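You operate a simulated robot arm through the tools that you are given. There is no shell and no other tool. Be economical: measure what you need, move in short steps, check, and stop when the job is done.

You are at the controls of a simulated robot arm. One attempt, no reset.

TASK
Draw the seized bush off the mandrel and stand it on the white pad.
Fine: bridge over, screw down till it frees, screw up, bridge clear; turn the pad to the pointer.

It is judged by the outcome, as a careful person would: the job done as asked, and still so three seconds after it is handed in. It fails if anything else is knocked over, pushed out of place, dropped, spilled or broken.

THE ROBOT
A 6-joint arm with a two-finger parallel gripper, fixed in place. Base frame: the origin is at the foot of the arm, x ahead of it, y to its left, z up. Lengths are in mm, angles in degrees, forces in N, time in s.
With the tool pointing down near the work surface it reaches from about 260 to 660 mm from the base axis. Its first joint turns from -66.0 to 66.0 degrees. Payload 2.9 kg.
The tool frame sits at the grasp point between the pads (the TCP): z along the fingers, y along the line on which they close. The tips reach 30 mm beyond it. The gripper opens to 110 mm. The fingers are 20 mm wide and 10 mm thick; the gripper's body (48 by 112 mm) begins 55 mm behind the TCP.
Orientation is told as [roll, pitch, yaw] about the base's x, y, z axes, in that order, counted from this pose: with the fingers straight down and closing along the base's y, the tool's x points along the base's -x, its y along +y and its z along -z.

THE INTERFACE
- The arm moves only by the tool servo_tool. Its argument "deltas" is a list of rows, each a list of 7 numbers: the shift along the tool's x, y, z in units of 150 mm (1.0 is 150 mm), then the turn, a rotation vector about the tool's x, y, z in units of 90 degrees (1.0 is 90 degrees), then the opening in per cent of the stroke, from 0 (shut) to 100 (fully open). In form: [[dx, dy, dz, rx, ry, rz, jaw], ...]. A call has 1 to 8 rows; each row is the pose to reach, as a shift and turn from the pose commanded when the call began, along the tool's axes at that moment. A call with a number of a shift or a turn outside -1 to 1 is refused whole. Each row takes 0.2 s and may step no farther than 50 mm and 8.6 degrees from the row before; otherwise, or with a gripper value out of range, the whole call is refused. A pose out of reach is approached as far as the arm can. The call stops where the force on the tool passes 40 N (or 10 N more than at its start, if that is more) or the arm is blocked; 0.2 s more then pass. Each finger travels about 108 mm/s and halts on what it meets, pressing with about 32 N; the grip force reading is that of the motor and also rises with nothing between the fingers. The clock runs only during rows and for 0.2 s after the last one: add rows that repeat a pose to give the fingers time. The reply holds the time, the measured pose of the TCP, the force on the tool along the base axes, the opening and the grip force, in the units named above and with some noise.
- Cameras (640 x 400 px; columns grow to the right, rows downward): "scene" is fixed at [66.1, 422.4, 1399.3]; the picture's right is [-0.87, -0.50, 0.00], its down [-0.20, 0.36, -0.91] and it looks along [0.45, -0.79, -0.41] (base axes); focal length 361 px, centre (320, 200). "wrist" rides on the gripper at [-36, 0, -57] in the tool frame; the picture's right is [0.00, -1.00, 0.00], its down [0.97, 0.00, -0.24] and it looks along [0.24, 0.00, 0.97] (tool axes); focal length 218 px, centre (320, 200).
- get_image(camera): a new picture of that camera. No time passes.
- measure_at(camera, pixels): there is no depth. For up to 12 entries [column, row, z] of the newest picture of that camera ("zoom" is the newest enlarged one), the place [x, y] in the base frame at which the ray of that pixel passes the height z, good to about 3 mm. No time passes.
- enlarge(camera, box): a new picture of the part [left, top, right, bottom] of that camera's present view, enlarged. No time passes.
- finish_job(): hands the job in; it is judged then, once.

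Go step by step. Measure first, check grasps and placings, and put right what went wrong. The budget is 80 turns and 34 pictures, counting those below and the enlarged ones. Unless the task says otherwise, let go and move clear before handing in, and close with one line.

The tools are called after "Call:" by a JSON object that holds its "name" and its "arguments". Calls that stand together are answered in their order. servo_tool: Moves the arm, as the interface text tells. Its arguments: {"type":"object","properties":{"deltas":{"type":"array"}},"required":["deltas"]} The other tools are called the same way: get_image (camera) takes a picture; measure_at (camera, pixels) gives the place at which the rays of pixels pass given heights; enlarge (camera, box) takes an enlarged picture of a part of a camera's view; finish_job () hands the job in.

At the start:

```text
time_s: 0.0
tool_pos: [279.4, -227.6, 1281.5]
orientation: [0.0, 0.0, 0.0]
contact_force: [0.3, -0.5, -0.9]
finger_gap: 110.2
gripper_force: 0.1
```

scene: 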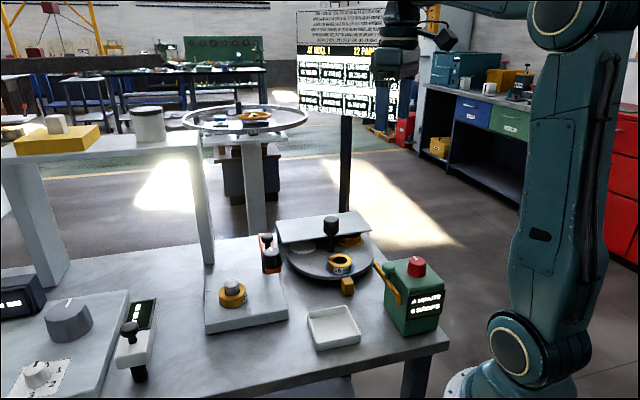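
wrist: 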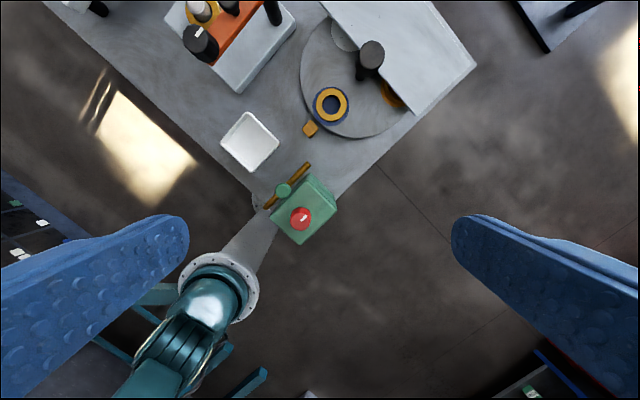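

The scene shows a block with a mandrel near pixel (232,295), a turntable near (330,258), a knob box at lower left, and a sign. I'll enlarge these parts to read them.

Call:
{"name": "enlarge", "arguments": {"camera": "scene", "box": [190, 200, 450, 360]}}

Call:
{"name": "enlarge", "arguments": {"camera": "scene", "box": [0, 260, 200, 400]}}

Call:
{"name": "enlarge", "arguments": {"camera": "scene", "box": [290, 0, 400, 130]}}

Call:
{"name": "enlarge", "arguments": {"camera": "wrist", "box": [60, 0, 480, 250]}}

```text
2.46 times, centred on (320, 280) of scene
```

zoom: 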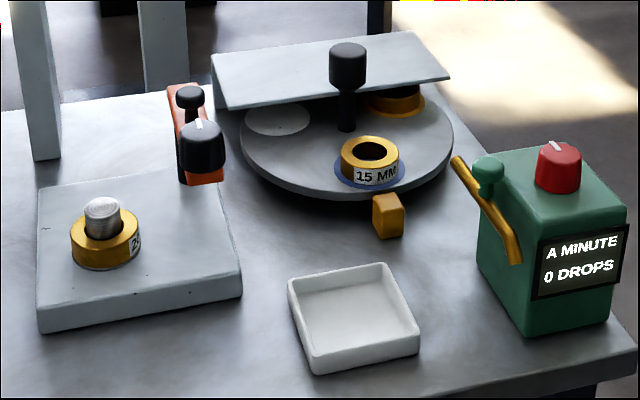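

```text
2.86 times, centred on (100, 330) of scene
```

zoom: 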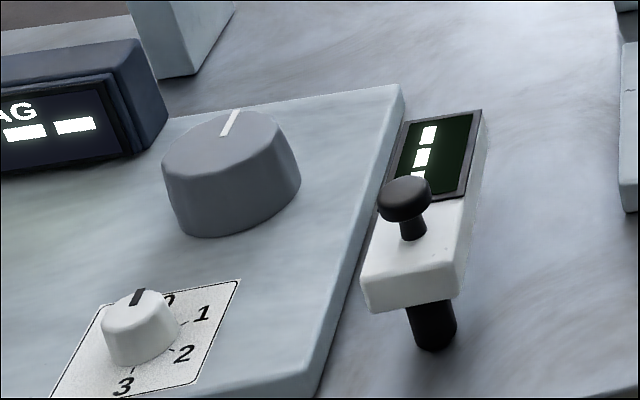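

```text
3.08 times, centred on (345, 65) of scene
```

zoom: 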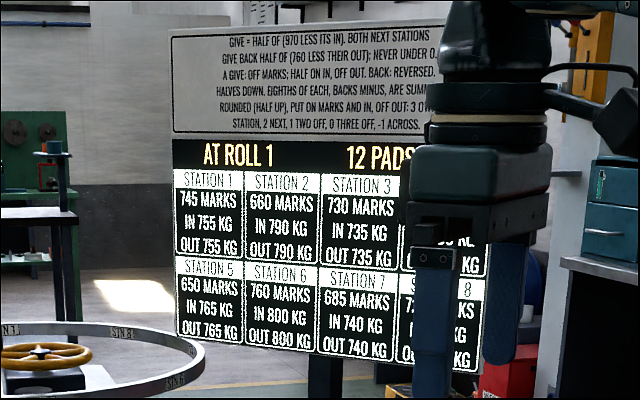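

```text
1.52 times, centred on (270, 125) of wrist
```

zoom: 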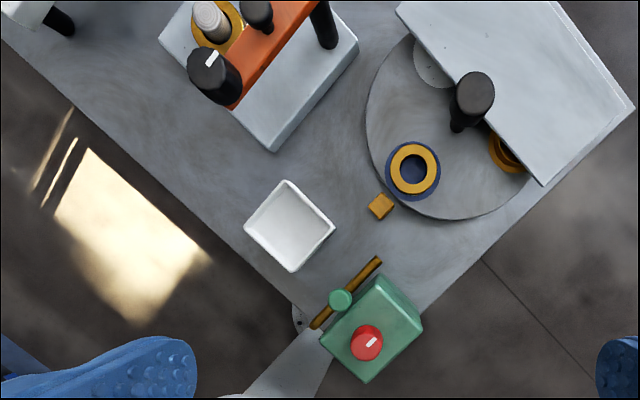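

The mandrel plate carries an orange bridge with a screw knob and a black handle. A turntable has white, blue and amber pads, with an amber pointer block. I'll measure rough positions.

Call:
{"name": "measure_at", "arguments": {"camera": "wrist", "pixels": [[200, 10, 930], [200, 40, 960], [230, 8, 960], [272, 12, 960], [310, 128, 890], [331, 104, 900], [371, 52, 940], [340, 40, 890], [248, 142, 882], [300, 215, 960], [245, 92, 900], [357, 78, 890]]}}

Call:
{"name": "measure_at", "arguments": {"camera": "scene", "pixels": [[232, 296, 920], [232, 284, 940], [272, 255, 960], [267, 238, 960], [348, 287, 882], [205, 332, 882], [207, 320, 900], [288, 306, 882], [288, 305, 882], [340, 264, 900], [331, 252, 890], [331, 220, 940]]}}

```text
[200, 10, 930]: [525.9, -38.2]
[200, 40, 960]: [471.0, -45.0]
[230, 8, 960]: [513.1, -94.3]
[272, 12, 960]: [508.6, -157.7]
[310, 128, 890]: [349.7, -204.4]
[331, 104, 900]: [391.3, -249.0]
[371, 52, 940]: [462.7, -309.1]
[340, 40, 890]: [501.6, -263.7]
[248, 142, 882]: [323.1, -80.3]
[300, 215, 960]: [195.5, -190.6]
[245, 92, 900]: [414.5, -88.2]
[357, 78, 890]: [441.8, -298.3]
```

```text
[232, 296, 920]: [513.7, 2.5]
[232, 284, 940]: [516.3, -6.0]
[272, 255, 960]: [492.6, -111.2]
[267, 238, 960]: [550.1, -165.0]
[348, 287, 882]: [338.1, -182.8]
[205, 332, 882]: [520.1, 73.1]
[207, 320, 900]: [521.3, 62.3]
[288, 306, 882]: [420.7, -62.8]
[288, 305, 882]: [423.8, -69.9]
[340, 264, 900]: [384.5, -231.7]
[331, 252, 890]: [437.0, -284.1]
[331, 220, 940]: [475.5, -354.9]
```

I'll move the wrist camera over the mandrel area, keeping high.

Call:
{"name": "servo_tool", "arguments": {"deltas": [[-0.2, 0.16, 0.1, 0, 0, 0, 100], [-0.4, 0.32, 0.2, 0, 0, 0, 100], [-0.6, 0.48, 0.3, 0, 0, 0, 100], [-0.8, 0.63, 0.4, 0, 0, 0, 100]]}}

Call:
{"name": "servo_tool", "arguments": {"deltas": [[-0.2, 0.16, 0.1, 0, 0, 0, 100], [-0.4, 0.32, 0.2, 0, 0, 0, 100], [-0.6, 0.48, 0.3, 0, 0, 0, 100], [-0.8, 0.6, 0.4, 0, 0, 0, 100], [-0.8, 0.6, 0.4, 0, 0, 0, 100]]}}

Call:
{"name": "get_image", "arguments": {"camera": "wrist"}}

```text
time_s: 1.0
tool_pos: [398.0, -135.5, 1223.3]
orientation: [0.0, -0.1, 0.0]
contact_force: [-0.5, 0.3, -0.2]
finger_gap: 109.8
gripper_force: 0.1
```

```text
time_s: 2.2
tool_pos: [519.2, -45.1, 1163.2]
orientation: [0.0, -0.1, 0.1]
contact_force: [0.2, 0.3, 0.4]
finger_gap: 110.2
gripper_force: 0.0
```

```text
27 pictures are left
```

wrist: 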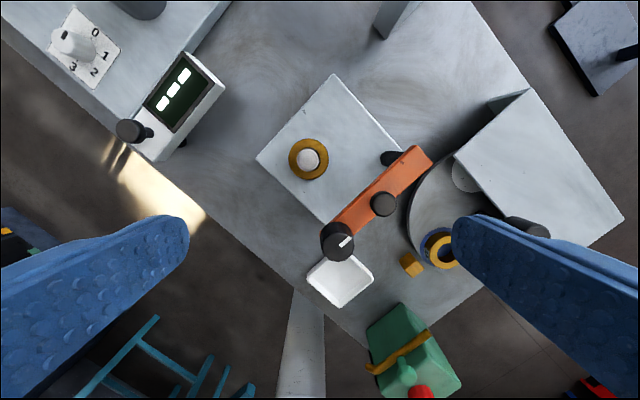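

Bridge: the screw knob is at (338,240), the grip knob at (383,204), and the pivot end around (415,157). The mandrel is at (308,158). I'll enlarge for detail.

Call:
{"name": "enlarge", "arguments": {"camera": "wrist", "box": [240, 70, 480, 290]}}

Call:
{"name": "measure_at", "arguments": {"camera": "wrist", "pixels": [[308, 160, 930], [308, 160, 960], [338, 240, 960], [338, 240, 1000], [383, 204, 960], [383, 204, 1000], [415, 157, 960], [415, 157, 930], [410, 264, 890], [440, 250, 900], [333, 74, 900], [257, 159, 900]]}}

Call:
{"name": "measure_at", "arguments": {"camera": "scene", "pixels": [[231, 284, 930], [231, 284, 960], [272, 251, 960], [272, 251, 1000], [267, 238, 960], [267, 238, 1000], [347, 280, 890], [347, 280, 900], [340, 262, 900], [205, 330, 900], [288, 306, 900], [206, 268, 900]]}}

```text
1.82 times, centred on (360, 180) of wrist
```

zoom: 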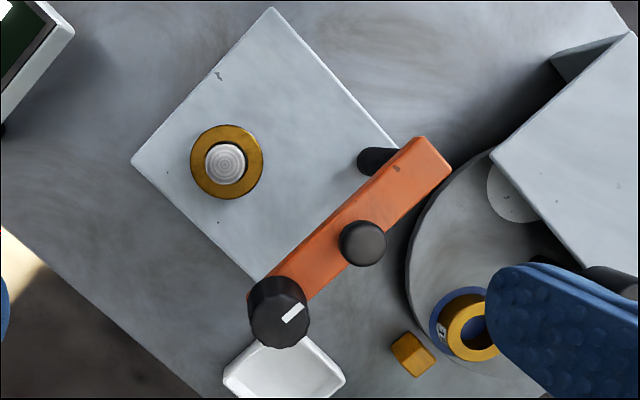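

```text
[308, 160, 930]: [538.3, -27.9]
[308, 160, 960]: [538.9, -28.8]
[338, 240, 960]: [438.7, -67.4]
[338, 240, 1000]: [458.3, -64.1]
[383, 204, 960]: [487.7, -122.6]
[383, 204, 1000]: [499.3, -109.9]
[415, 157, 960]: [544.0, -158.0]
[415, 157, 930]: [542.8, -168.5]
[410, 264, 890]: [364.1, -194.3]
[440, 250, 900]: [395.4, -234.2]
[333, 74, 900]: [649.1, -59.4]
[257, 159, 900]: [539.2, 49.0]
```

```text
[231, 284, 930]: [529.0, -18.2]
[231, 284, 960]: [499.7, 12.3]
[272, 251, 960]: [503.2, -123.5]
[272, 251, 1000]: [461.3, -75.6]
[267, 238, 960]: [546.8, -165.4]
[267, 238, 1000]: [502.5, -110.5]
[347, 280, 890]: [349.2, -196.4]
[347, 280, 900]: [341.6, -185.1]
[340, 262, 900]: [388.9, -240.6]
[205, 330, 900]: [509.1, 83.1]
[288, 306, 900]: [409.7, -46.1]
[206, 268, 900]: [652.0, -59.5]
```

Triangulating puts the screw knob top at about (459,-66,1005), the grip knob at (500,-110,1000), the mandrel at (538,-28) and the pivot near (543,-153). Next I'll go above the grip knob with the fingers closing across the bridge (yaw -46) and look.

Call:
{"name": "servo_tool", "arguments": {"deltas": [[0.02, -0.07, 0.09, 0, 0, 0.085, 80], [0.04, -0.14, 0.18, 0, 0, 0.17, 60], [0.06, -0.22, 0.28, 0, 0, 0.255, 55], [0.08, -0.29, 0.37, 0, 0, 0.34, 55], [0.1, -0.36, 0.46, 0, 0, 0.425, 55], [0.128, -0.433, 0.553, 0, 0, 0.51, 55], [0.128, -0.433, 0.553, 0, 0, 0.51, 55]]}}

Call:
{"name": "get_image", "arguments": {"camera": "wrist"}}

```text
time_s: 3.8
tool_pos: [501.0, -108.5, 1077.9]
orientation: [-0.1, -0.1, -46.0]
contact_force: [-0.1, 0.8, 0.7]
finger_gap: 60.3
gripper_force: 0.1
```

```text
25 pictures are left
```

wrist: 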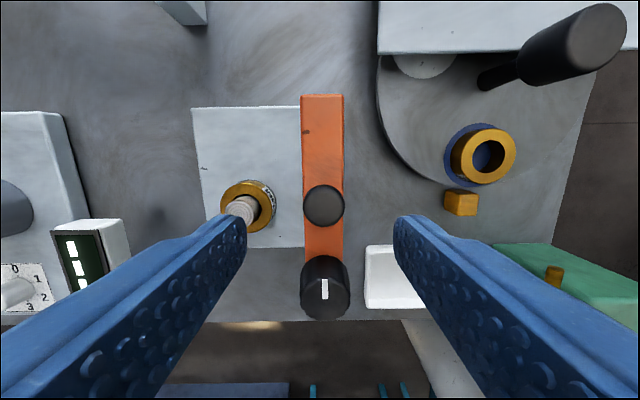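

The bridge runs vertically in view with the grip knob at (323,205), so the alignment is right. I'll descend to TCP z≈1003 and close.

Call:
{"name": "servo_tool", "arguments": {"deltas": [[0, -0.012, 0.15, 0, 0, 0, 50], [0, -0.012, 0.3, 0, 0, 0, 50], [0, -0.012, 0.42, 0, 0, 0, 50], [0, -0.012, 0.5, 0, 0, 0, 50], [0, -0.012, 0.5, 0, 0, 0, 10], [0, -0.012, 0.5, 0, 0, 0, 10]]}}

Call:
{"name": "enlarge", "arguments": {"camera": "scene", "box": [190, 180, 350, 320]}}

```text
time_s: 5.2
tool_pos: [498.8, -109.8, 1003.0]
orientation: [0.0, 0.0, -45.8]
contact_force: [-2.7, -0.7, -1.7]
finger_gap: 29.8
gripper_force: 44.7
```

```text
2.86 times, centred on (270, 250) of scene
```

zoom: 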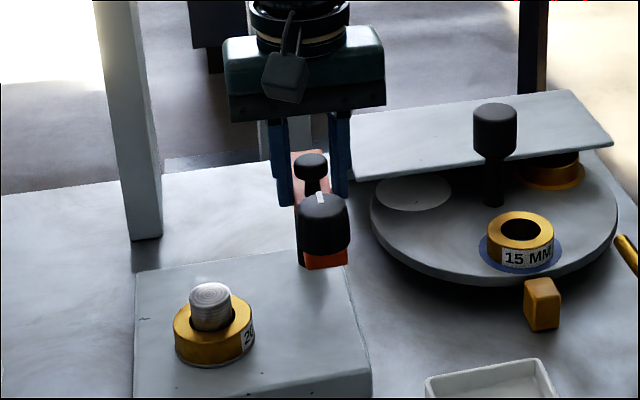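

The knob is gripped (gap 29.8, force 44.7). I'll swing the bridge about its pivot, near (539,-152), by 40° toward the mandrel along an arc of radius 58.

Call:
{"name": "servo_tool", "arguments": {"deltas": [[-0.0037, 0.0538, 5e-10, 0, 0, 0.0889, 10], [-0.015, 0.1066, 0, 0, 0, 0.1778, 10], [-0.0334, 0.1573, 0, 0, 0, 0.2667, 10], [-0.0587, 0.2049, 0, 0, 0, 0.3556, 10], [-0.0905, 0.2485, 0, 0, 0, 0.4444, 10], [-0.0905, 0.2485, 0, 0, 0, 0.4444, 10]]}}

Call:
{"name": "get_image", "arguments": {"camera": "wrist"}}

```text
time_s: 6.6
tool_pos: [534.2, -93.2, 1003.0]
orientation: [-0.3, 0.1, -86.2]
contact_force: [-26.2, -2.9, 4.5]
finger_gap: 29.5
gripper_force: 44.5
```

```text
23 pictures are left
```

wrist: 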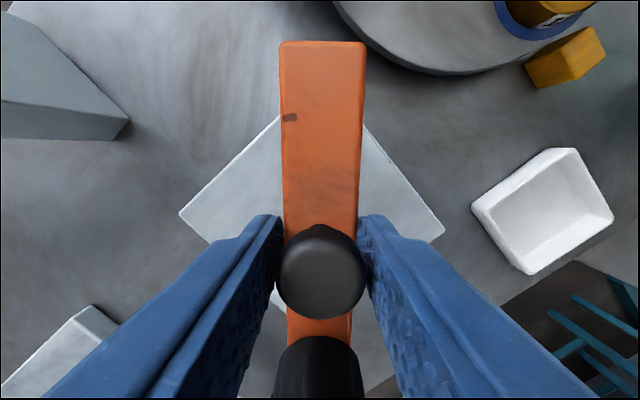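

A force of -26 N in x shows resistance at about 40° of swing. I'll check from the scene whether the screw is over the mandrel.

Call:
{"name": "enlarge", "arguments": {"camera": "scene", "box": [190, 200, 330, 330]}}

```text
3.08 times, centred on (260, 265) of scene
```

zoom: 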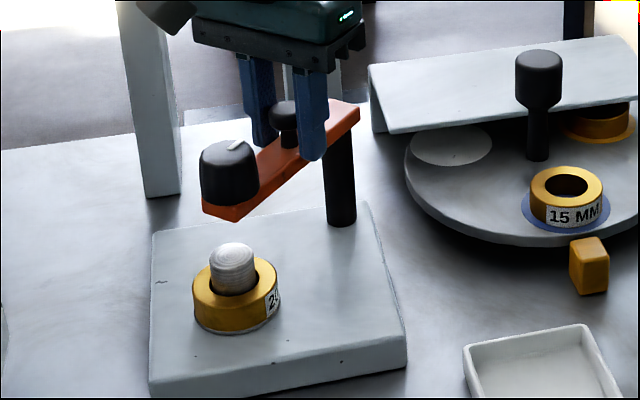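

Call:
{"name": "measure_at", "arguments": {"camera": "zoom", "pixels": [[227, 153, 1005], [227, 153, 1000], [232, 250, 930], [232, 250, 935], [232, 250, 940], [235, 283, 920], [235, 283, 915], [238, 320, 900], [340, 100, 970], [340, 222, 900], [150, 393, 882], [150, 372, 900]]}}

Call:
{"name": "servo_tool", "arguments": {"deltas": [[0, 0, 0, 0, 0, 0, 10], [0, 0, 0, 0, 0, 0, 10]]}}

```text
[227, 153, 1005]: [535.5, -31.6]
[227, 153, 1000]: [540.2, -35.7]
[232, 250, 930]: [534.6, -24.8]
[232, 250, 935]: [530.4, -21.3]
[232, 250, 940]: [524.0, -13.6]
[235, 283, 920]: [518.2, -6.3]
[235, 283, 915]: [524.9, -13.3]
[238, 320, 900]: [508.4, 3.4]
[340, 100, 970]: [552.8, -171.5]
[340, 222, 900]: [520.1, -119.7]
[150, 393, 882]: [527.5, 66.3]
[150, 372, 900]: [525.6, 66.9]
```

```text
time_s: 7.2
tool_pos: [535.0, -93.8, 1003.6]
orientation: [-0.3, 0.2, -86.1]
contact_force: [-26.1, -3.7, 2.4]
finger_gap: 29.8
gripper_force: 45.2
```

The screw is at roughly (531,-34) and the mandrel near (538.5,-29), so about 4° more is needed. I'll creep on and watch the force.

Call:
{"name": "servo_tool", "arguments": {"deltas": [[0, 0.0135, 0, 0, 0, 0.0222, 10], [-0.001, 0.027, 0, 0, 0, 0.0444, 10], [-0.001, 0.027, 0, 0, 0, 0.0444, 10]]}}

```text
time_s: 8.0
tool_pos: [538.3, -94.0, 1003.0]
orientation: [-0.4, 0.2, -89.8]
contact_force: [-28.5, -3.8, 2.6]
finger_gap: 29.7
gripper_force: 45.4
```

The force stays steady at about 28 N, so it's joint friction, and the screw should now be at x≈538, over the mandrel. I'll release, rise and check above the screw knob.

Call:
{"name": "servo_tool", "arguments": {"deltas": [[0, 0, 0, 0, 0, 0, 50], [0, 0, 0, 0, 0, 0, 50], [0, 0, -0.3, 0, 0, 0, 55], [0, 0, -0.55, 0, 0, 0, 60], [0.2, 0, -0.55, 0, 0, 0, 60], [0.38, 0, -0.55, 0, 0, 0, 60], [0.38, 0, -0.55, 0, 0, 0, 60]]}}

Call:
{"name": "get_image", "arguments": {"camera": "wrist"}}

Call:
{"name": "enlarge", "arguments": {"camera": "scene", "box": [190, 210, 310, 310]}}

```text
time_s: 9.6
tool_pos: [540.0, -40.4, 1086.7]
orientation: [0.0, 0.1, -89.8]
contact_force: [1.3, 0.1, -0.3]
finger_gap: 66.0
gripper_force: 0.1
```

```text
21 pictures are left
```

wrist: 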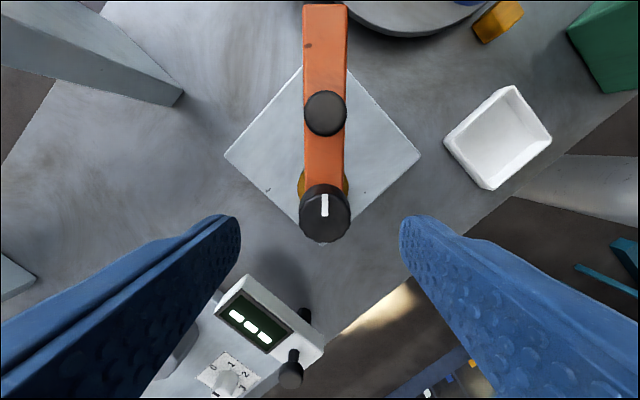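

```text
4.00 times, centred on (250, 260) of scene
```

zoom: 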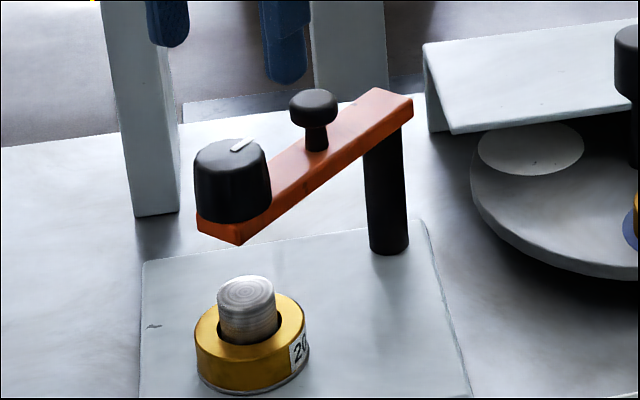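

The screw knob at (325,208) and the bush behind it at column 324 line up, so the bridge is over. I'll go down onto the screw knob with tips just above the bridge, grip it, and turn clockwise (down).

Call:
{"name": "servo_tool", "arguments": {"deltas": [[0.026, -0.022, 0.2, 0, 0, 0, 55], [0.026, -0.022, 0.4, 0, 0, 0, 55], [0.026, -0.022, 0.51, 0, 0, 0, 55], [0.026, -0.022, 0.51, 0, 0, 0, 15], [0.026, -0.022, 0.51, 0, 0, 0, 15], [0.026, -0.022, 0.51, 0, 0, 0, 15]]}}

```text
time_s: 11.0
tool_pos: [536.1, -34.7, 1009.9]
orientation: [0.0, -0.1, -89.9]
contact_force: [-0.3, 0.5, -3.5]
finger_gap: 37.1
gripper_force: 44.9
```

Gripped at 37 mm with no side load. I'll turn about 60° clockwise.

Call:
{"name": "servo_tool", "arguments": {"deltas": [[0, 0, 0, 0, 0, 0.09, 15], [0, 0, 0, 0, 0, 0.18, 15], [0, 0, 0, 0, 0, 0.27, 15], [0, 0, 0, 0, 0, 0.36, 15], [0, 0, 0, 0, 0, 0.45, 15], [0, 0, 0, 0, 0, 0.54, 15], [0, 0, 0, 0, 0, 0.63, 15], [0, 0, 0, 0, 0, 0.72, 15]]}}

Call:
{"name": "enlarge", "arguments": {"camera": "scene", "box": [190, 210, 310, 310]}}

```text
time_s: 12.8
tool_pos: [534.9, -30.4, 1010.6]
orientation: [-0.1, -0.3, -154.6]
contact_force: [-26.8, 22.9, 10.2]
finger_gap: 36.9
gripper_force: 44.9
```

```text
4.00 times, centred on (250, 260) of scene
```

zoom: 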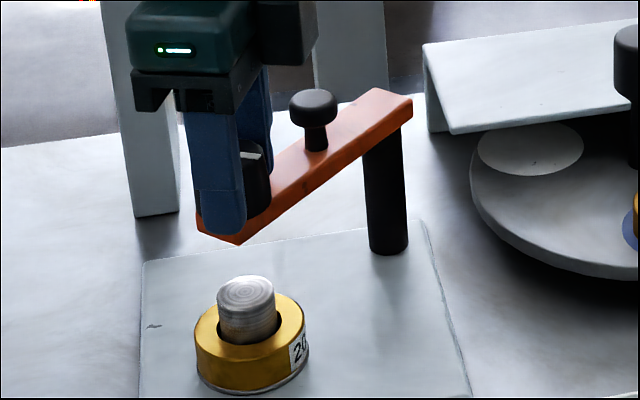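

The side load of (-27,+23) N shows the knob axis is about 5 mm further in +y than my tool axis. I'll shift to relieve it.

Call:
{"name": "servo_tool", "arguments": {"deltas": [[0.0157, -0.033, 0, 0, 0, 0, 15], [0.0157, -0.033, 0, 0, 0, 0, 15]]}}

```text
time_s: 13.4
tool_pos: [533.7, -30.7, 1009.7]
orientation: [0.0, -0.4, -155.4]
contact_force: [-24.7, -14.8, 8.5]
finger_gap: 36.8
gripper_force: 44.8
```

Call:
{"name": "servo_tool", "arguments": {"deltas": [[-0.0185, 0, 0, 0, 0, 0, 15], [-0.0185, 0, 0, 0, 0, 0, 15]]}}

```text
time_s: 14.0
tool_pos: [534.7, -31.2, 1010.8]
orientation: [0.1, 0.1, -155.0]
contact_force: [-9.2, -23.2, 5.2]
finger_gap: 36.8
gripper_force: 45.2
```

The residual load is small. I'll trim by 1 mm and continue clockwise to find how far the wrist goes.

Call:
{"name": "servo_tool", "arguments": {"deltas": [[-0.002, 0.006, 0, 0, 0, 0.09, 15], [-0.002, 0.006, 0, 0, 0, 0.18, 15], [-0.002, 0.006, 0, 0, 0, 0.27, 15], [-0.002, 0.006, 0, 0, 0, 0.36, 15], [-0.002, 0.006, 0, 0, 0, 0.45, 15], [-0.002, 0.006, 0, 0, 0, 0.54, 15], [-0.002, 0.006, 0, 0, 0, 0.63, 15]]}}

Call:
{"name": "enlarge", "arguments": {"camera": "scene", "box": [190, 210, 310, 310]}}

```text
time_s: 14.9
tool_pos: [535.2, -28.5, 1009.0]
orientation: [0.4, -0.3, -175.9]
contact_force: [-1.8, 6.2, 2.2]
finger_gap: 36.6
gripper_force: 45.4
out of reach, approached as far as the arm can: row 3, 4
stopped in row 4: the force on the tool passed its limit (the readings are from after the stop); the commanded pose is now the measured one
```

```text
4.00 times, centred on (250, 260) of scene
```

zoom: 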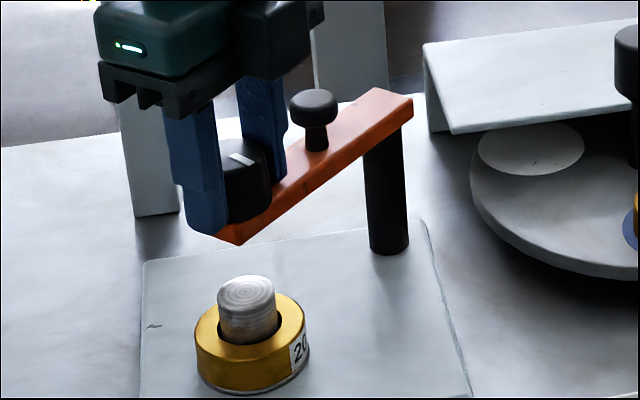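

The wrist limit is near yaw -176 and the knob has turned about 86°. I'll open, lift 30 mm clear, and wind back counter-clockwise for a long fresh stroke.

Call:
{"name": "servo_tool", "arguments": {"deltas": [[0, 0, 0, 0, 0, 0, 55], [0, 0, 0, 0, 0, 0, 55], [0, 0, -0.2, 0, 0, 0, 55], [0, 0, -0.2, 0, 0, -0.09, 55], [0, 0, -0.2, 0, 0, -0.18, 55], [0, 0, -0.2, 0, 0, -0.27, 55], [0, 0, -0.2, 0, 0, -0.36, 55], [0, 0, -0.2, 0, 0, -0.45, 55]]}}

Call:
{"name": "servo_tool", "arguments": {"deltas": [[0, 0, 0, 0, 0, -0.095, 55], [0, 0, 0, 0, 0, -0.19, 55], [0, 0, 0, 0, 0, -0.285, 55], [0, 0, 0, 0, 0, -0.38, 55], [0, 0, 0, 0, 0, -0.475, 55], [0, 0, 0, 0, 0, -0.57, 55], [0, 0, 0, 0, 0, -0.665, 55], [0, 0, 0, 0, 0, -0.76, 55]]}}

Call:
{"name": "servo_tool", "arguments": {"deltas": [[0, 0, 0, 0, 0, -0.095, 55], [0, 0, 0, 0, 0, -0.19, 55], [0, 0, 0, 0, 0, -0.285, 55], [0, 0, 0, 0, 0, -0.38, 55], [0, 0, 0, 0, 0, -0.475, 55], [0, 0, 0, 0, 0, -0.57, 55], [0, 0, 0, 0, 0, -0.665, 55], [0, 0, 0, 0, 0, -0.76, 55]]}}

Call:
{"name": "servo_tool", "arguments": {"deltas": [[0, 0, 0, 0, 0, -0.095, 55], [0, 0, 0, 0, 0, -0.19, 55], [0, 0, 0, 0, 0, -0.285, 55], [0, 0, 0, 0, 0, -0.38, 55], [0, 0, 0, 0, 0, -0.475, 55], [0, 0, 0, 0, 0, -0.57, 55], [0, 0, 0, 0, 0, -0.665, 55], [0, 0, 0, 0, 0, -0.76, 55]]}}

```text
time_s: 16.7
tool_pos: [535.3, -31.0, 1040.5]
orientation: [0.1, -0.4, -135.6]
contact_force: [0.3, 0.5, -0.3]
finger_gap: 60.3
gripper_force: 0.1
```

```text
time_s: 18.5
tool_pos: [534.7, -29.4, 1040.8]
orientation: [-0.5, -0.2, -67.1]
contact_force: [0.3, -0.1, -0.4]
finger_gap: 60.8
gripper_force: 0.1
```

```text
time_s: 20.3
tool_pos: [535.4, -28.7, 1040.8]
orientation: [-0.4, 0.4, 1.4]
contact_force: [-0.4, 0.4, 0.6]
finger_gap: 60.6
gripper_force: 0.0
```

```text
time_s: 22.1
tool_pos: [537.0, -30.1, 1038.8]
orientation: [0.1, 0.4, 69.7]
contact_force: [0.5, 0.3, -0.7]
finger_gap: 60.4
gripper_force: 0.0
```

Clear so far. I'll continue winding back.

Call:
{"name": "servo_tool", "arguments": {"deltas": [[0, 0, 0, 0, 0, -0.095, 55], [0, 0, 0, 0, 0, -0.19, 55], [0, 0, 0, 0, 0, -0.285, 55], [0, 0, 0, 0, 0, -0.38, 55], [0, 0, 0, 0, 0, -0.475, 55], [0, 0, 0, 0, 0, -0.57, 55], [0, 0, 0, 0, 0, -0.665, 55], [0, 0, 0, 0, 0, -0.76, 55]]}}

Call:
{"name": "servo_tool", "arguments": {"deltas": [[0, 0, 0, 0, 0, -0.09, 55], [0, 0, 0, 0, 0, -0.18, 55], [0, 0, 0, 0, 0, -0.25, 55], [0, 0, 0, 0, 0, -0.25, 55]]}}

Call:
{"name": "get_image", "arguments": {"camera": "wrist"}}

```text
time_s: 23.9
tool_pos: [534.8, -30.9, 1040.4]
orientation: [0.3, 0.1, 138.1]
contact_force: [-0.8, 0.4, -0.4]
finger_gap: 60.7
gripper_force: 0.1
```

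```text
time_s: 24.9
tool_pos: [534.6, -29.5, 1040.0]
orientation: [0.4, -0.1, 160.5]
contact_force: [0.2, 0.1, 0.1]
finger_gap: 60.4
gripper_force: 0.1
```

```text
17 pictures are left
```

wrist: 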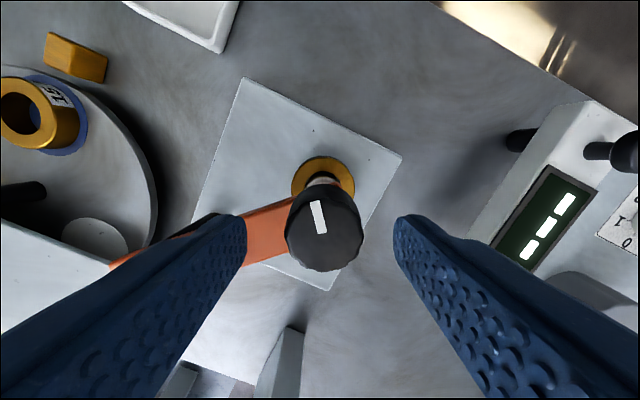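

The knob is centred at (322,225), right on the tool axis. I'll descend, grip and turn clockwise.

Call:
{"name": "servo_tool", "arguments": {"deltas": [[0, 0, 0.1, 0, 0, 0, 55], [0, 0, 0.2, 0, 0, 0, 55], [0, 0, 0.2, 0, 0, 0, 15], [0, 0, 0.2, 0, 0, 0, 15], [0, 0, 0.2, 0, 0, 0, 15]]}}

Call:
{"name": "servo_tool", "arguments": {"deltas": [[0, 0, 0, 0, 0, 0.095, 15], [0, 0, 0, 0, 0, 0.19, 15], [0, 0, 0, 0, 0, 0.285, 15], [0, 0, 0, 0, 0, 0.38, 15], [0, 0, 0, 0, 0, 0.475, 15], [0, 0, 0, 0, 0, 0.57, 15], [0, 0, 0, 0, 0, 0.665, 15], [0, 0, 0, 0, 0, 0.76, 15]]}}

```text
time_s: 26.1
tool_pos: [536.4, -27.9, 1010.4]
orientation: [0.3, 0.0, 160.9]
contact_force: [4.6, 26.2, 7.1]
finger_gap: 36.6
gripper_force: 44.8
```

```text
time_s: 27.9
tool_pos: [534.5, -26.8, 1009.6]
orientation: [0.2, 0.2, 92.5]
contact_force: [1.7, 29.1, 14.3]
finger_gap: 36.5
gripper_force: 44.9
```

A steady +y load of about 28 N says the axis is near y=-27. I'll trim +2.5 mm in y and keep turning.

Call:
{"name": "servo_tool", "arguments": {"deltas": [[-0.017, 0, 0, 0, 0, 0.09, 15], [-0.017, 0, 0, 0, 0, 0.18, 15], [-0.017, 0, 0, 0, 0, 0.27, 15], [-0.017, 0, 0, 0, 0, 0.36, 15], [-0.017, 0, 0, 0, 0, 0.45, 15], [-0.017, 0, 0, 0, 0, 0.54, 15], [-0.017, 0, 0, 0, 0, 0.63, 15], [-0.017, 0, 0, 0, 0, 0.72, 15]]}}

Call:
{"name": "servo_tool", "arguments": {"deltas": [[0, 0, 0, 0, 0, 0.095, 15], [0, 0, 0, 0, 0, 0.19, 15], [0, 0, 0, 0, 0, 0.285, 15], [0, 0, 0, 0, 0, 0.38, 15], [0, 0, 0, 0, 0, 0.475, 15], [0, 0, 0, 0, 0, 0.57, 15], [0, 0, 0, 0, 0, 0.665, 15], [0, 0, 0, 0, 0, 0.76, 15]]}}

Call:
{"name": "enlarge", "arguments": {"camera": "scene", "box": [190, 210, 310, 310]}}

```text
time_s: 29.7
tool_pos: [535.4, -26.8, 1009.6]
orientation: [-0.2, 0.5, 26.8]
contact_force: [-1.3, 7.9, 9.9]
finger_gap: 36.2
gripper_force: 44.5
```

```text
time_s: 31.5
tool_pos: [534.8, -26.2, 1010.1]
orientation: [-0.5, 0.1, -41.1]
contact_force: [-17.1, 22.9, 13.3]
finger_gap: 35.9
gripper_force: 44.8
```

```text
4.00 times, centred on (250, 260) of scene
```

zoom: 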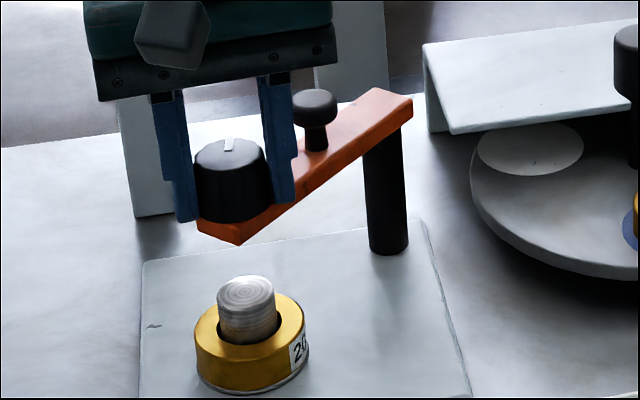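

The knob is about 288° around so far with nothing visibly changed below. I'll look tightly at the knob and bridge underside, and finish this stroke.

Call:
{"name": "servo_tool", "arguments": {"deltas": [[0.0, 0, 0, 0, 0, 0.095, 15], [0, 0, 0, 0, 0, 0.19, 15], [0, 0, 0, 0, 0, 0.285, 15], [0, 0, 0, 0, 0, 0.38, 15], [0, 0, 0, 0, 0, 0.475, 15], [0, 0, 0, 0, 0, 0.57, 15], [0, 0, 0, 0, 0, 0.665, 15], [0, 0, 0, 0, 0, 0.76, 15]]}}

Call:
{"name": "servo_tool", "arguments": {"deltas": [[0, 0, 0, 0, 0, 0.095, 15], [0, 0, 0, 0, 0, 0.19, 15], [0, 0, 0, 0, 0, 0.285, 15], [0, 0, 0, 0, 0, 0.38, 15], [0, 0, 0, 0, 0, 0.475, 15], [0, 0, 0, 0, 0, 0.57, 15], [0, 0, 0, 0, 0, 0.6, 15]]}}

Call:
{"name": "enlarge", "arguments": {"camera": "scene", "box": [210, 235, 270, 315]}}

```text
time_s: 33.3
tool_pos: [533.7, -28.3, 1011.2]
orientation: [-0.1, -0.5, -109.8]
contact_force: [7.2, 0.2, 2.9]
finger_gap: 37.4
gripper_force: 44.8
```

```text
time_s: 34.9
tool_pos: [535.3, -28.2, 1009.3]
orientation: [0.3, -0.4, -163.7]
contact_force: [5.2, -3.2, 7.9]
finger_gap: 37.2
gripper_force: 45.1
```

```text
5.00 times, centred on (240, 275) of scene
```

zoom: 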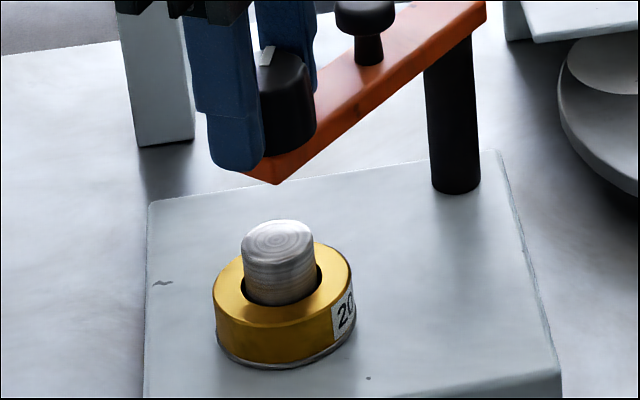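

The white mark at (268,57) shows the knob lagged the gripper late in this stroke, so it slipped against rising resistance. I'll release, lift and compare the knob with its initial state.

Call:
{"name": "servo_tool", "arguments": {"deltas": [[0, 0, 0, 0, 0, 0, 55], [0, 0, 0, 0, 0, 0, 55], [0, 0, -0.2, 0, 0, 0, 55], [0, 0, -0.5, 0, 0, 0, 55], [0, 0, -0.5, 0, 0, -0.09, 55], [0, 0, -0.5, 0, 0, -0.18, 55], [0, 0, -0.5, 0, 0, -0.27, 55]]}}

Call:
{"name": "enlarge", "arguments": {"camera": "scene", "box": [190, 210, 310, 310]}}

```text
time_s: 36.5
tool_pos: [534.8, -25.8, 1085.3]
orientation: [0.1, -0.4, -139.2]
contact_force: [-0.1, -0.8, 0.3]
finger_gap: 60.6
gripper_force: 0.0
```

```text
4.00 times, centred on (250, 260) of scene
```

zoom: 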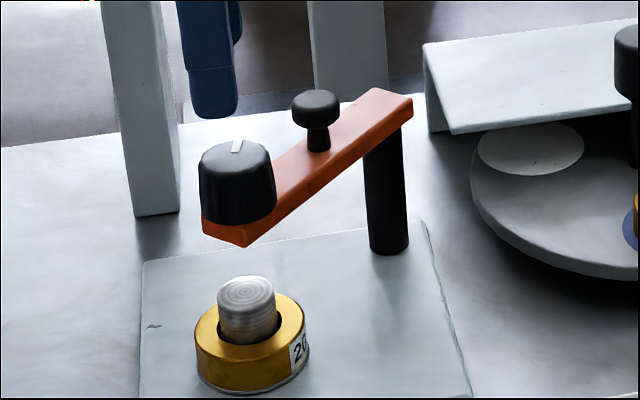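

The bridge has crept about 2.5 mm toward -x, and the mark has stopped at about -75° (roughly 345° turned in total). I'll regrip at yaw -90 centred on x=537, which also re-aligns the bridge, then see whether it turns further.

Call:
{"name": "servo_tool", "arguments": {"deltas": [[0.0126, 0.0037, 0, 0, 0, -0.09, 55], [0.0126, 0.0037, 0, 0, 0, -0.18, 55], [0.0126, 0.0037, 0, 0, 0, -0.27, 55], [0.0126, 0.0037, 0, 0, 0, -0.36, 55], [0.0126, 0.0037, 0, 0, 0, -0.45, 55], [0.0126, 0.0037, 0, 0, 0, -0.54, 55], [0.0126, 0.0037, 0, 0, 0, -0.55, 55]]}}

Call:
{"name": "servo_tool", "arguments": {"deltas": [[0, 0, 0.2, 0, 0, 0, 55], [0, 0, 0.4, 0, 0, 0, 55], [0, 0, 0.52, 0, 0, 0, 55], [0, 0, 0.52, 0, 0, 0, 15], [0, 0, 0.52, 0, 0, 0, 15], [0, 0, 0.52, 0, 0, 0, 15]]}}

Call:
{"name": "servo_tool", "arguments": {"deltas": [[0, 0, 0, 0, 0, 0.09, 15], [0, 0, 0, 0, 0, 0.18, 15], [0, 0, 0, 0, 0, 0.27, 15], [0, 0, 0, 0, 0, 0.36, 15], [0, 0, 0, 0, 0, 0.45, 15], [0, 0, 0, 0, 0, 0.54, 15]]}}

Call:
{"name": "enlarge", "arguments": {"camera": "wrist", "box": [220, 100, 420, 300]}}

```text
time_s: 38.1
tool_pos: [537.4, -25.6, 1085.1]
orientation: [-0.2, -0.5, -89.6]
contact_force: [0.2, -0.2, 0.5]
finger_gap: 60.6
gripper_force: 0.1
```

```text
time_s: 39.5
tool_pos: [535.6, -25.4, 1007.2]
orientation: [-0.4, -0.4, -89.8]
contact_force: [-6.7, 1.1, -1.6]
finger_gap: 37.0
gripper_force: 44.0
```

```text
time_s: 40.8
tool_pos: [539.3, -20.7, 1007.7]
orientation: [0.3, 0.3, -130.8]
contact_force: [4.7, 4.3, -1.6]
finger_gap: 40.6
gripper_force: 45.4
stopped in row 6: the force on the tool passed its limit (the readings are from after the stop); the commanded pose is now the measured one
```

```text
2.00 times, centred on (320, 200) of wrist
```

zoom: 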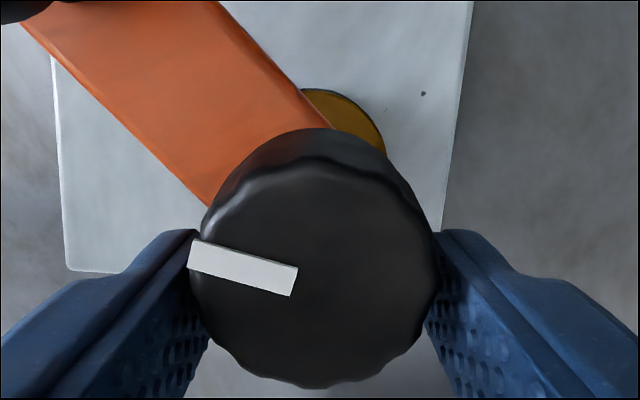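

The knob no longer moves: its mark is at about -55° while the fluted sides cam the fingers open (gap 40.6). So the screw is at its bottom stop after roughly 320°. I'll now screw it back up: re-centre, grip near yaw -160 and turn counter-clockwise.

Call:
{"name": "servo_tool", "arguments": {"deltas": [[0, 0, 0, 0, 0, 0, 55], [0, 0, 0, 0, 0, 0, 55], [-0.04, 0.01, -0.02, 0, 0, 0.08, 55], [-0.04, 0.01, -0.02, 0, 0, 0.16, 55], [-0.04, 0.01, -0.02, 0, 0, 0.24, 55], [-0.04, 0.01, -0.02, 0, 0, 0.32, 55], [-0.04, 0.01, -0.02, 0, 0, 0.32, 55]]}}

Call:
{"name": "servo_tool", "arguments": {"deltas": [[0, 0, 0, 0, 0, 0, 15], [0, 0, 0, 0, 0, 0, 15], [0, 0, 0, 0, 0, 0, 15]]}}

```text
time_s: 42.4
tool_pos: [535.8, -26.9, 1012.2]
orientation: [0.2, 0.2, -160.0]
contact_force: [0.6, 0.1, -0.5]
finger_gap: 60.8
gripper_force: 0.0
```

```text
time_s: 43.2
tool_pos: [534.6, -27.5, 1011.1]
orientation: [0.1, 0.2, -159.9]
contact_force: [1.4, -8.8, -1.0]
finger_gap: 37.2
gripper_force: 44.6
```

Call:
{"name": "servo_tool", "arguments": {"deltas": [[0, 0, 0, 0, 0, -0.095, 15], [0, 0, 0, 0, 0, -0.19, 15], [0, 0, 0, 0, 0, -0.285, 15], [0, 0, 0, 0, 0, -0.38, 15], [0, 0, 0, 0, 0, -0.475, 15], [0, 0, 0, 0, 0, -0.57, 15], [0, 0, 0, 0, 0, -0.665, 15], [0, 0, 0, 0, 0, -0.76, 15]]}}

Call:
{"name": "servo_tool", "arguments": {"deltas": [[0, 0, 0, 0, 0, -0.095, 15], [0, 0, 0, 0, 0, -0.19, 15], [0, 0, 0, 0, 0, -0.285, 15], [0, 0, 0, 0, 0, -0.38, 15], [0, 0, 0, 0, 0, -0.475, 15], [0, 0, 0, 0, 0, -0.57, 15], [0, 0, 0, 0, 0, -0.665, 15], [0, 0, 0, 0, 0, -0.76, 15]]}}

Call:
{"name": "enlarge", "arguments": {"camera": "wrist", "box": [220, 100, 420, 300]}}

```text
time_s: 45.0
tool_pos: [535.6, -25.7, 1011.1]
orientation: [0.2, -0.1, -91.2]
contact_force: [-4.4, 10.8, 2.1]
finger_gap: 37.0
gripper_force: 44.9
```

```text
time_s: 46.8
tool_pos: [536.3, -28.1, 1010.7]
orientation: [-0.1, -0.1, -23.1]
contact_force: [-19.5, 6.2, 7.0]
finger_gap: 37.2
gripper_force: 45.0
```

```text
2.00 times, centred on (320, 200) of wrist
```

zoom: 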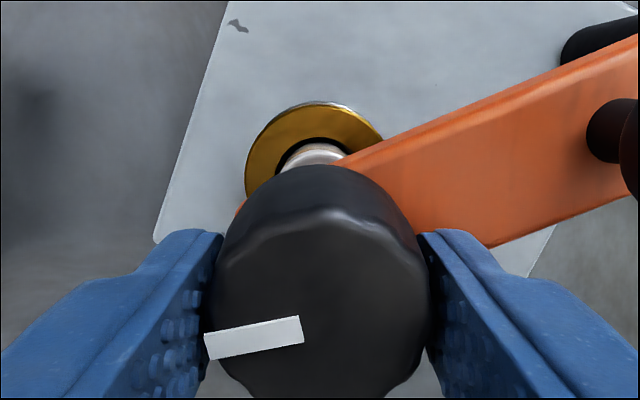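

The knob follows without slipping (the mark is now at about +77°). I'll continue the counter-clockwise stroke about 185° to its original position.

Call:
{"name": "servo_tool", "arguments": {"deltas": [[0, 0, 0, 0, 0, -0.095, 15], [0, 0, 0, 0, 0, -0.19, 15], [0, 0, 0, 0, 0, -0.285, 15], [0, 0, 0, 0, 0, -0.38, 15], [0, 0, 0, 0, 0, -0.475, 15], [0, 0, 0, 0, 0, -0.57, 15], [0, 0, 0, 0, 0, -0.665, 15], [0, 0, 0, 0, 0, -0.76, 15]]}}

Call:
{"name": "servo_tool", "arguments": {"deltas": [[0, 0, 0, 0, 0, -0.095, 15], [0, 0, 0, 0, 0, -0.19, 15], [0, 0, 0, 0, 0, -0.285, 15], [0, 0, 0, 0, 0, -0.38, 15], [0, 0, 0, 0, 0, -0.475, 15], [0, 0, 0, 0, 0, -0.57, 15], [0, 0, 0, 0, 0, -0.665, 15], [0, 0, 0, 0, 0, -0.76, 15]]}}

Call:
{"name": "servo_tool", "arguments": {"deltas": [[0, 0, 0, 0, 0, -0.095, 15], [0, 0, 0, 0, 0, -0.19, 15], [0, 0, 0, 0, 0, -0.285, 15], [0, 0, 0, 0, 0, -0.38, 15], [0, 0, 0, 0, 0, -0.475, 15], [0, 0, 0, 0, 0, -0.53, 15]]}}

Call:
{"name": "enlarge", "arguments": {"camera": "wrist", "box": [220, 100, 420, 300]}}

```text
time_s: 48.6
tool_pos: [535.6, -29.9, 1010.6]
orientation: [-0.4, 0.0, 44.9]
contact_force: [-10.5, -31.7, 4.9]
finger_gap: 37.2
gripper_force: 44.9
```

```text
time_s: 50.4
tool_pos: [536.2, -30.5, 1009.8]
orientation: [-0.2, 0.3, 113.4]
contact_force: [5.9, -31.8, -1.8]
finger_gap: 37.0
gripper_force: 44.9
```

```text
time_s: 51.8
tool_pos: [535.5, -28.9, 1010.8]
orientation: [0.1, 0.2, 161.2]
contact_force: [0.5, -25.8, -0.5]
finger_gap: 37.3
gripper_force: 45.1
```

```text
2.00 times, centred on (320, 200) of wrist
```

zoom: 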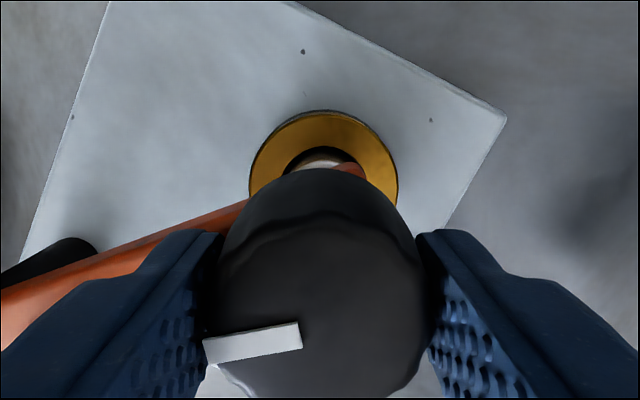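

The mark followed the full way, so the screw is back up to its original angle. I'll release, rise, and go to the grip knob with yaw +90 (equivalent by symmetry) to swing the bridge clear.

Call:
{"name": "servo_tool", "arguments": {"deltas": [[0, 0, 0, 0, 0, 0, 55], [0, 0, 0, 0, 0, 0, 55], [0, 0, -0.2, 0, 0, 0, 55], [0, 0, -0.5, 0, 0, 0, 55]]}}

Call:
{"name": "servo_tool", "arguments": {"deltas": [[0, 0, 0, 0, 0, 0.095, 55], [0, 0, 0, 0, 0, 0.19, 55], [0, 0, 0, 0, 0, 0.285, 55], [0, 0, 0, 0, 0, 0.38, 55], [0, 0, 0, 0, 0, 0.475, 55], [0, 0, 0, 0, 0, 0.57, 55], [0, 0, 0, 0, 0, 0.665, 55], [0, 0, 0, 0, 0, 0.76, 55]]}}

Call:
{"name": "servo_tool", "arguments": {"deltas": [[0.2, 0, 0, 0, 0, 0.03, 55], [0.44, 0, 0, 0, 0, 0.03, 55], [0.44, 0, 0, 0, 0, 0.03, 55]]}}

Call:
{"name": "get_image", "arguments": {"camera": "wrist"}}

```text
time_s: 52.8
tool_pos: [535.2, -27.7, 1085.6]
orientation: [0.0, 0.2, 161.4]
contact_force: [-0.5, 0.2, 0.0]
finger_gap: 60.2
gripper_force: 0.1
```

```text
time_s: 54.6
tool_pos: [536.8, -25.7, 1086.1]
orientation: [-0.2, 0.1, 92.8]
contact_force: [0.3, 0.3, -0.2]
finger_gap: 60.3
gripper_force: 0.0
```

```text
time_s: 55.4
tool_pos: [538.7, -93.7, 1085.9]
orientation: [-0.2, 0.1, 90.3]
contact_force: [-0.4, 0.2, 0.0]
finger_gap: 60.6
gripper_force: 0.1
```

```text
10 pictures are left
```

wrist: 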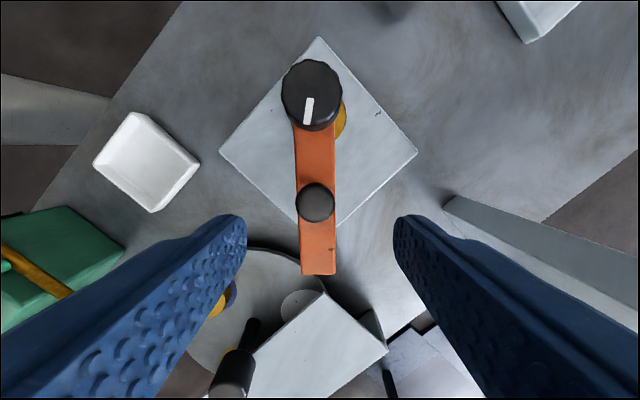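

The bridge now sits a few mm to the -x side of the bush (knob column 312, bush ~322), having crept during unscrewing. I'll grip the handle at (316,202) and swing the bridge clear to its parked angle.

Call:
{"name": "servo_tool", "arguments": {"deltas": [[0, 0.018, 0.2, 0, 0, 0, 50], [0, 0.018, 0.4, 0, 0, 0, 50], [0, 0.018, 0.545, 0, 0, 0, 50], [0, 0.018, 0.545, 0, 0, 0, 10], [0, 0.018, 0.545, 0, 0, 0, 10], [0, 0.018, 0.545, 0, 0, 0, 10]]}}

Call:
{"name": "servo_tool", "arguments": {"deltas": [[0.0037, 0.0538, 0, 0, 0, -0.0889, 10], [0.015, 0.1066, 0, 0, 0, -0.1778, 10], [0.0334, 0.1573, 0, 0, 0, -0.2667, 10], [0.0587, 0.2049, 0, 0, 0, -0.3556, 10], [0.0905, 0.2485, 0, 0, 0, -0.4444, 10], [0.1085, 0.2686, 0, 0, 0, -0.489, 10], [0.1085, 0.2686, 0, 0, 0, -0.489, 10]]}}

```text
time_s: 56.8
tool_pos: [536.3, -93.8, 1003.5]
orientation: [-0.4, 0.0, 90.4]
contact_force: [4.0, -1.0, -4.5]
finger_gap: 29.5
gripper_force: 45.0
```

```text
time_s: 58.4
tool_pos: [498.6, -109.4, 1004.3]
orientation: [-0.3, 0.4, 134.4]
contact_force: [24.1, -5.8, -5.6]
finger_gap: 29.7
gripper_force: 44.9
```

The bridge is swung back to its parking angle. I'll release, rise, and go above the bush, turning toward yaw ~46 so the gripper body stays away from the parked bridge.

Call:
{"name": "servo_tool", "arguments": {"deltas": [[0, 0, 0, 0, 0, 0, 50], [0, 0, 0, 0, 0, 0, 50], [0, 0, -0.3, 0, 0, 0, 60], [0, 0, -0.5, 0, 0, 0, 70], [-0.07, -0.19, -0.5, 0, 0, 0.09, 80], [-0.14, -0.38, -0.5, 0, 0, 0.18, 80], [-0.197, -0.567, -0.5, 0, 0, 0.27, 80]]}}

Call:
{"name": "servo_tool", "arguments": {"deltas": [[0, 0, 0, 0, 0, 0.09, 80], [0, 0, 0, 0, 0, 0.18, 80], [0, 0, 0, 0, 0, 0.27, 80], [0, 0, 0, 0, 0, 0.36, 80], [0, 0, 0, 0, 0, 0.45, 80], [0, 0, 0, 0, 0, 0.54, 80], [0, 0, 0, 0, 0, 0.63, 80], [0, 0, 0, 0, 0, 0.72, 80]]}}

Call:
{"name": "enlarge", "arguments": {"camera": "wrist", "box": [160, 60, 480, 260]}}

```text
time_s: 60.0
tool_pos: [535.4, -28.7, 1076.7]
orientation: [-0.3, 0.3, 109.7]
contact_force: [0.3, 0.1, -1.0]
finger_gap: 88.0
gripper_force: 0.1
```

```text
time_s: 61.8
tool_pos: [536.1, -28.8, 1078.8]
orientation: [-0.2, -0.1, 45.0]
contact_force: [0.4, 0.6, -0.5]
finger_gap: 87.9
gripper_force: 0.0
```

```text
2.00 times, centred on (320, 160) of wrist
```

zoom: 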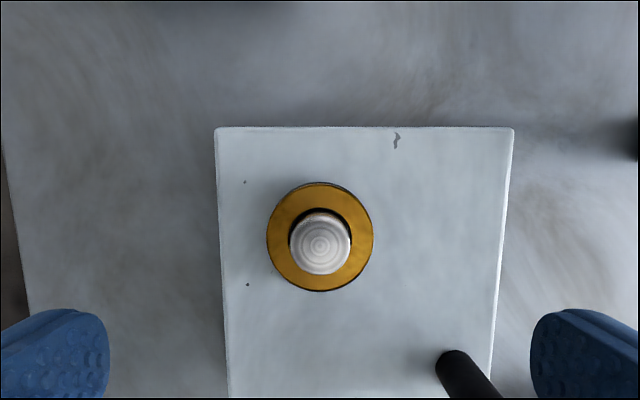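

The bridge is parked clear and the bush is centred at column 320, about 4 mm toward tool -x. Its OD is about 53 mm. I'll descend over it and grip.

Call:
{"name": "servo_tool", "arguments": {"deltas": [[-0.027, 0, 0.3, 0, 0, 0, 80], [-0.027, 0, 0.6, 0, 0, 0, 75], [-0.027, 0, 0.8, 0, 0, 0, 70], [-0.027, 0, 0.9, 0, 0, 0, 70], [-0.027, 0, 0.97, 0, 0, 0, 70], [-0.027, 0, 0.97, 0, 0, 0, 35], [-0.027, 0, 0.97, 0, 0, 0, 35], [-0.027, 0, 0.97, 0, 0, 0, 35]]}}

```text
time_s: 63.6
tool_pos: [540.2, -25.1, 933.6]
orientation: [-0.3, -0.1, 45.3]
contact_force: [0.6, -0.7, 1.7]
finger_gap: 38.1
gripper_force: 0.1
```

The jaws reached 38 mm without touching, so the bush is narrower than I figured. I'll close further.

Call:
{"name": "servo_tool", "arguments": {"deltas": [[0, 0, 0, 0, 0, 0, 20], [0, 0, 0, 0, 0, 0, 10], [0, 0, 0, 0, 0, 0, 10]]}}

Call:
{"name": "get_image", "arguments": {"camera": "wrist"}}

```text
time_s: 64.4
tool_pos: [539.1, -26.3, 933.1]
orientation: [-0.1, -0.1, 45.2]
contact_force: [-1.6, 1.1, 2.8]
finger_gap: 29.4
gripper_force: 44.9
```

```text
8 pictures are left
```

wrist: 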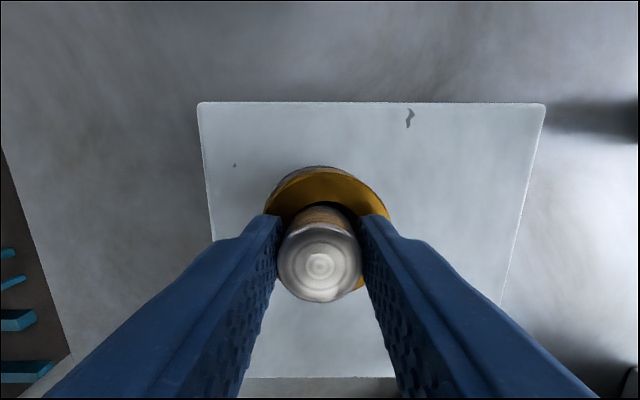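

The fingers hold the mandrel itself (29 mm), and the bush top lies just below the tips at about z 900. I'll open, go down another ~13 mm and grip the bush.

Call:
{"name": "servo_tool", "arguments": {"deltas": [[0, 0, 0, 0, 0, 0, 65], [0, 0, 0, 0, 0, 0, 65], [0, 0, 0, 0, 0, 0, 65], [0, 0, 0.03, 0, 0, 0, 65], [0, 0, 0.06, 0, 0, 0, 65], [0, 0, 0.09, 0, 0, 0, 65], [0, 0, 0.09, 0, 0, 0, 65]]}}

Call:
{"name": "servo_tool", "arguments": {"deltas": [[0, 0, 0, 0, 0, 0, 40], [0, 0, 0, 0, 0, 0, 35], [0, 0, 0, 0, 0, 0, 35], [0, 0, 0, 0, 0, 0, 35]]}}

```text
time_s: 66.0
tool_pos: [539.1, -25.8, 920.6]
orientation: [-0.2, -0.2, 45.2]
contact_force: [0.1, -0.5, -0.5]
finger_gap: 71.2
gripper_force: 0.0
```

```text
time_s: 67.0
tool_pos: [539.8, -27.2, 921.3]
orientation: [-0.2, -0.1, 45.2]
contact_force: [-0.5, 0.1, -0.4]
finger_gap: 57.2
gripper_force: 32.1
```

The bush is gripped at 57 mm. I'll make a gentle lift test of 12 mm.

Call:
{"name": "servo_tool", "arguments": {"deltas": [[0, 0, -0.02, 0, 0, 0, 35], [0, 0, -0.04, 0, 0, 0, 35], [0, 0, -0.08, 0, 0, 0, 35], [0, 0, -0.08, 0, 0, 0, 35]]}}

Call:
{"name": "enlarge", "arguments": {"camera": "scene", "box": [190, 210, 310, 310]}}

```text
time_s: 68.0
tool_pos: [539.5, -25.9, 932.8]
orientation: [-0.2, -0.1, 45.1]
contact_force: [0.3, 0.5, -1.8]
finger_gap: 57.5
gripper_force: 31.8
```

```text
4.00 times, centred on (250, 260) of scene
```

zoom: 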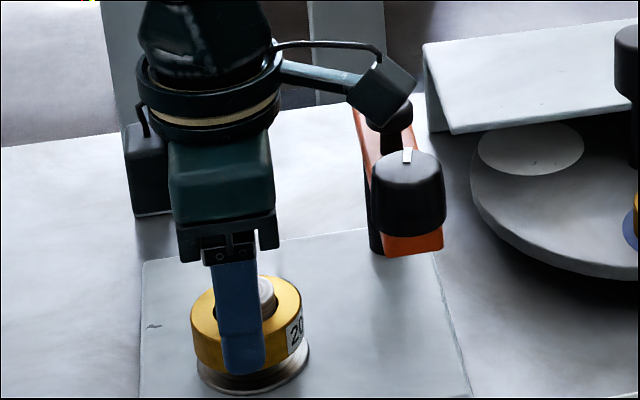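

The bush is free and has lifted cleanly. The turntable needs turning with an empty gripper, so I'll set the bush back on the mandrel for now, release and rise.

Call:
{"name": "servo_tool", "arguments": {"deltas": [[0, 0, 0.04, 0, 0, 0, 35], [0, 0, 0.073, 0, 0, 0, 35], [0, 0, 0.073, 0, 0, 0, 65], [0, 0, 0.073, 0, 0, 0, 65], [0, 0, -0.1, 0, 0, 0, 70], [0, 0, -0.4, 0, 0, 0, 70], [0, 0, -0.7, 0, 0, 0, 70], [0, 0, -1.0, 0, 0, 0, 70]]}}

```text
time_s: 69.8
tool_pos: [542.8, -24.9, 1082.8]
orientation: [-0.1, -0.1, 45.2]
contact_force: [0.5, 0.6, -0.2]
finger_gap: 77.2
gripper_force: 0.0
```

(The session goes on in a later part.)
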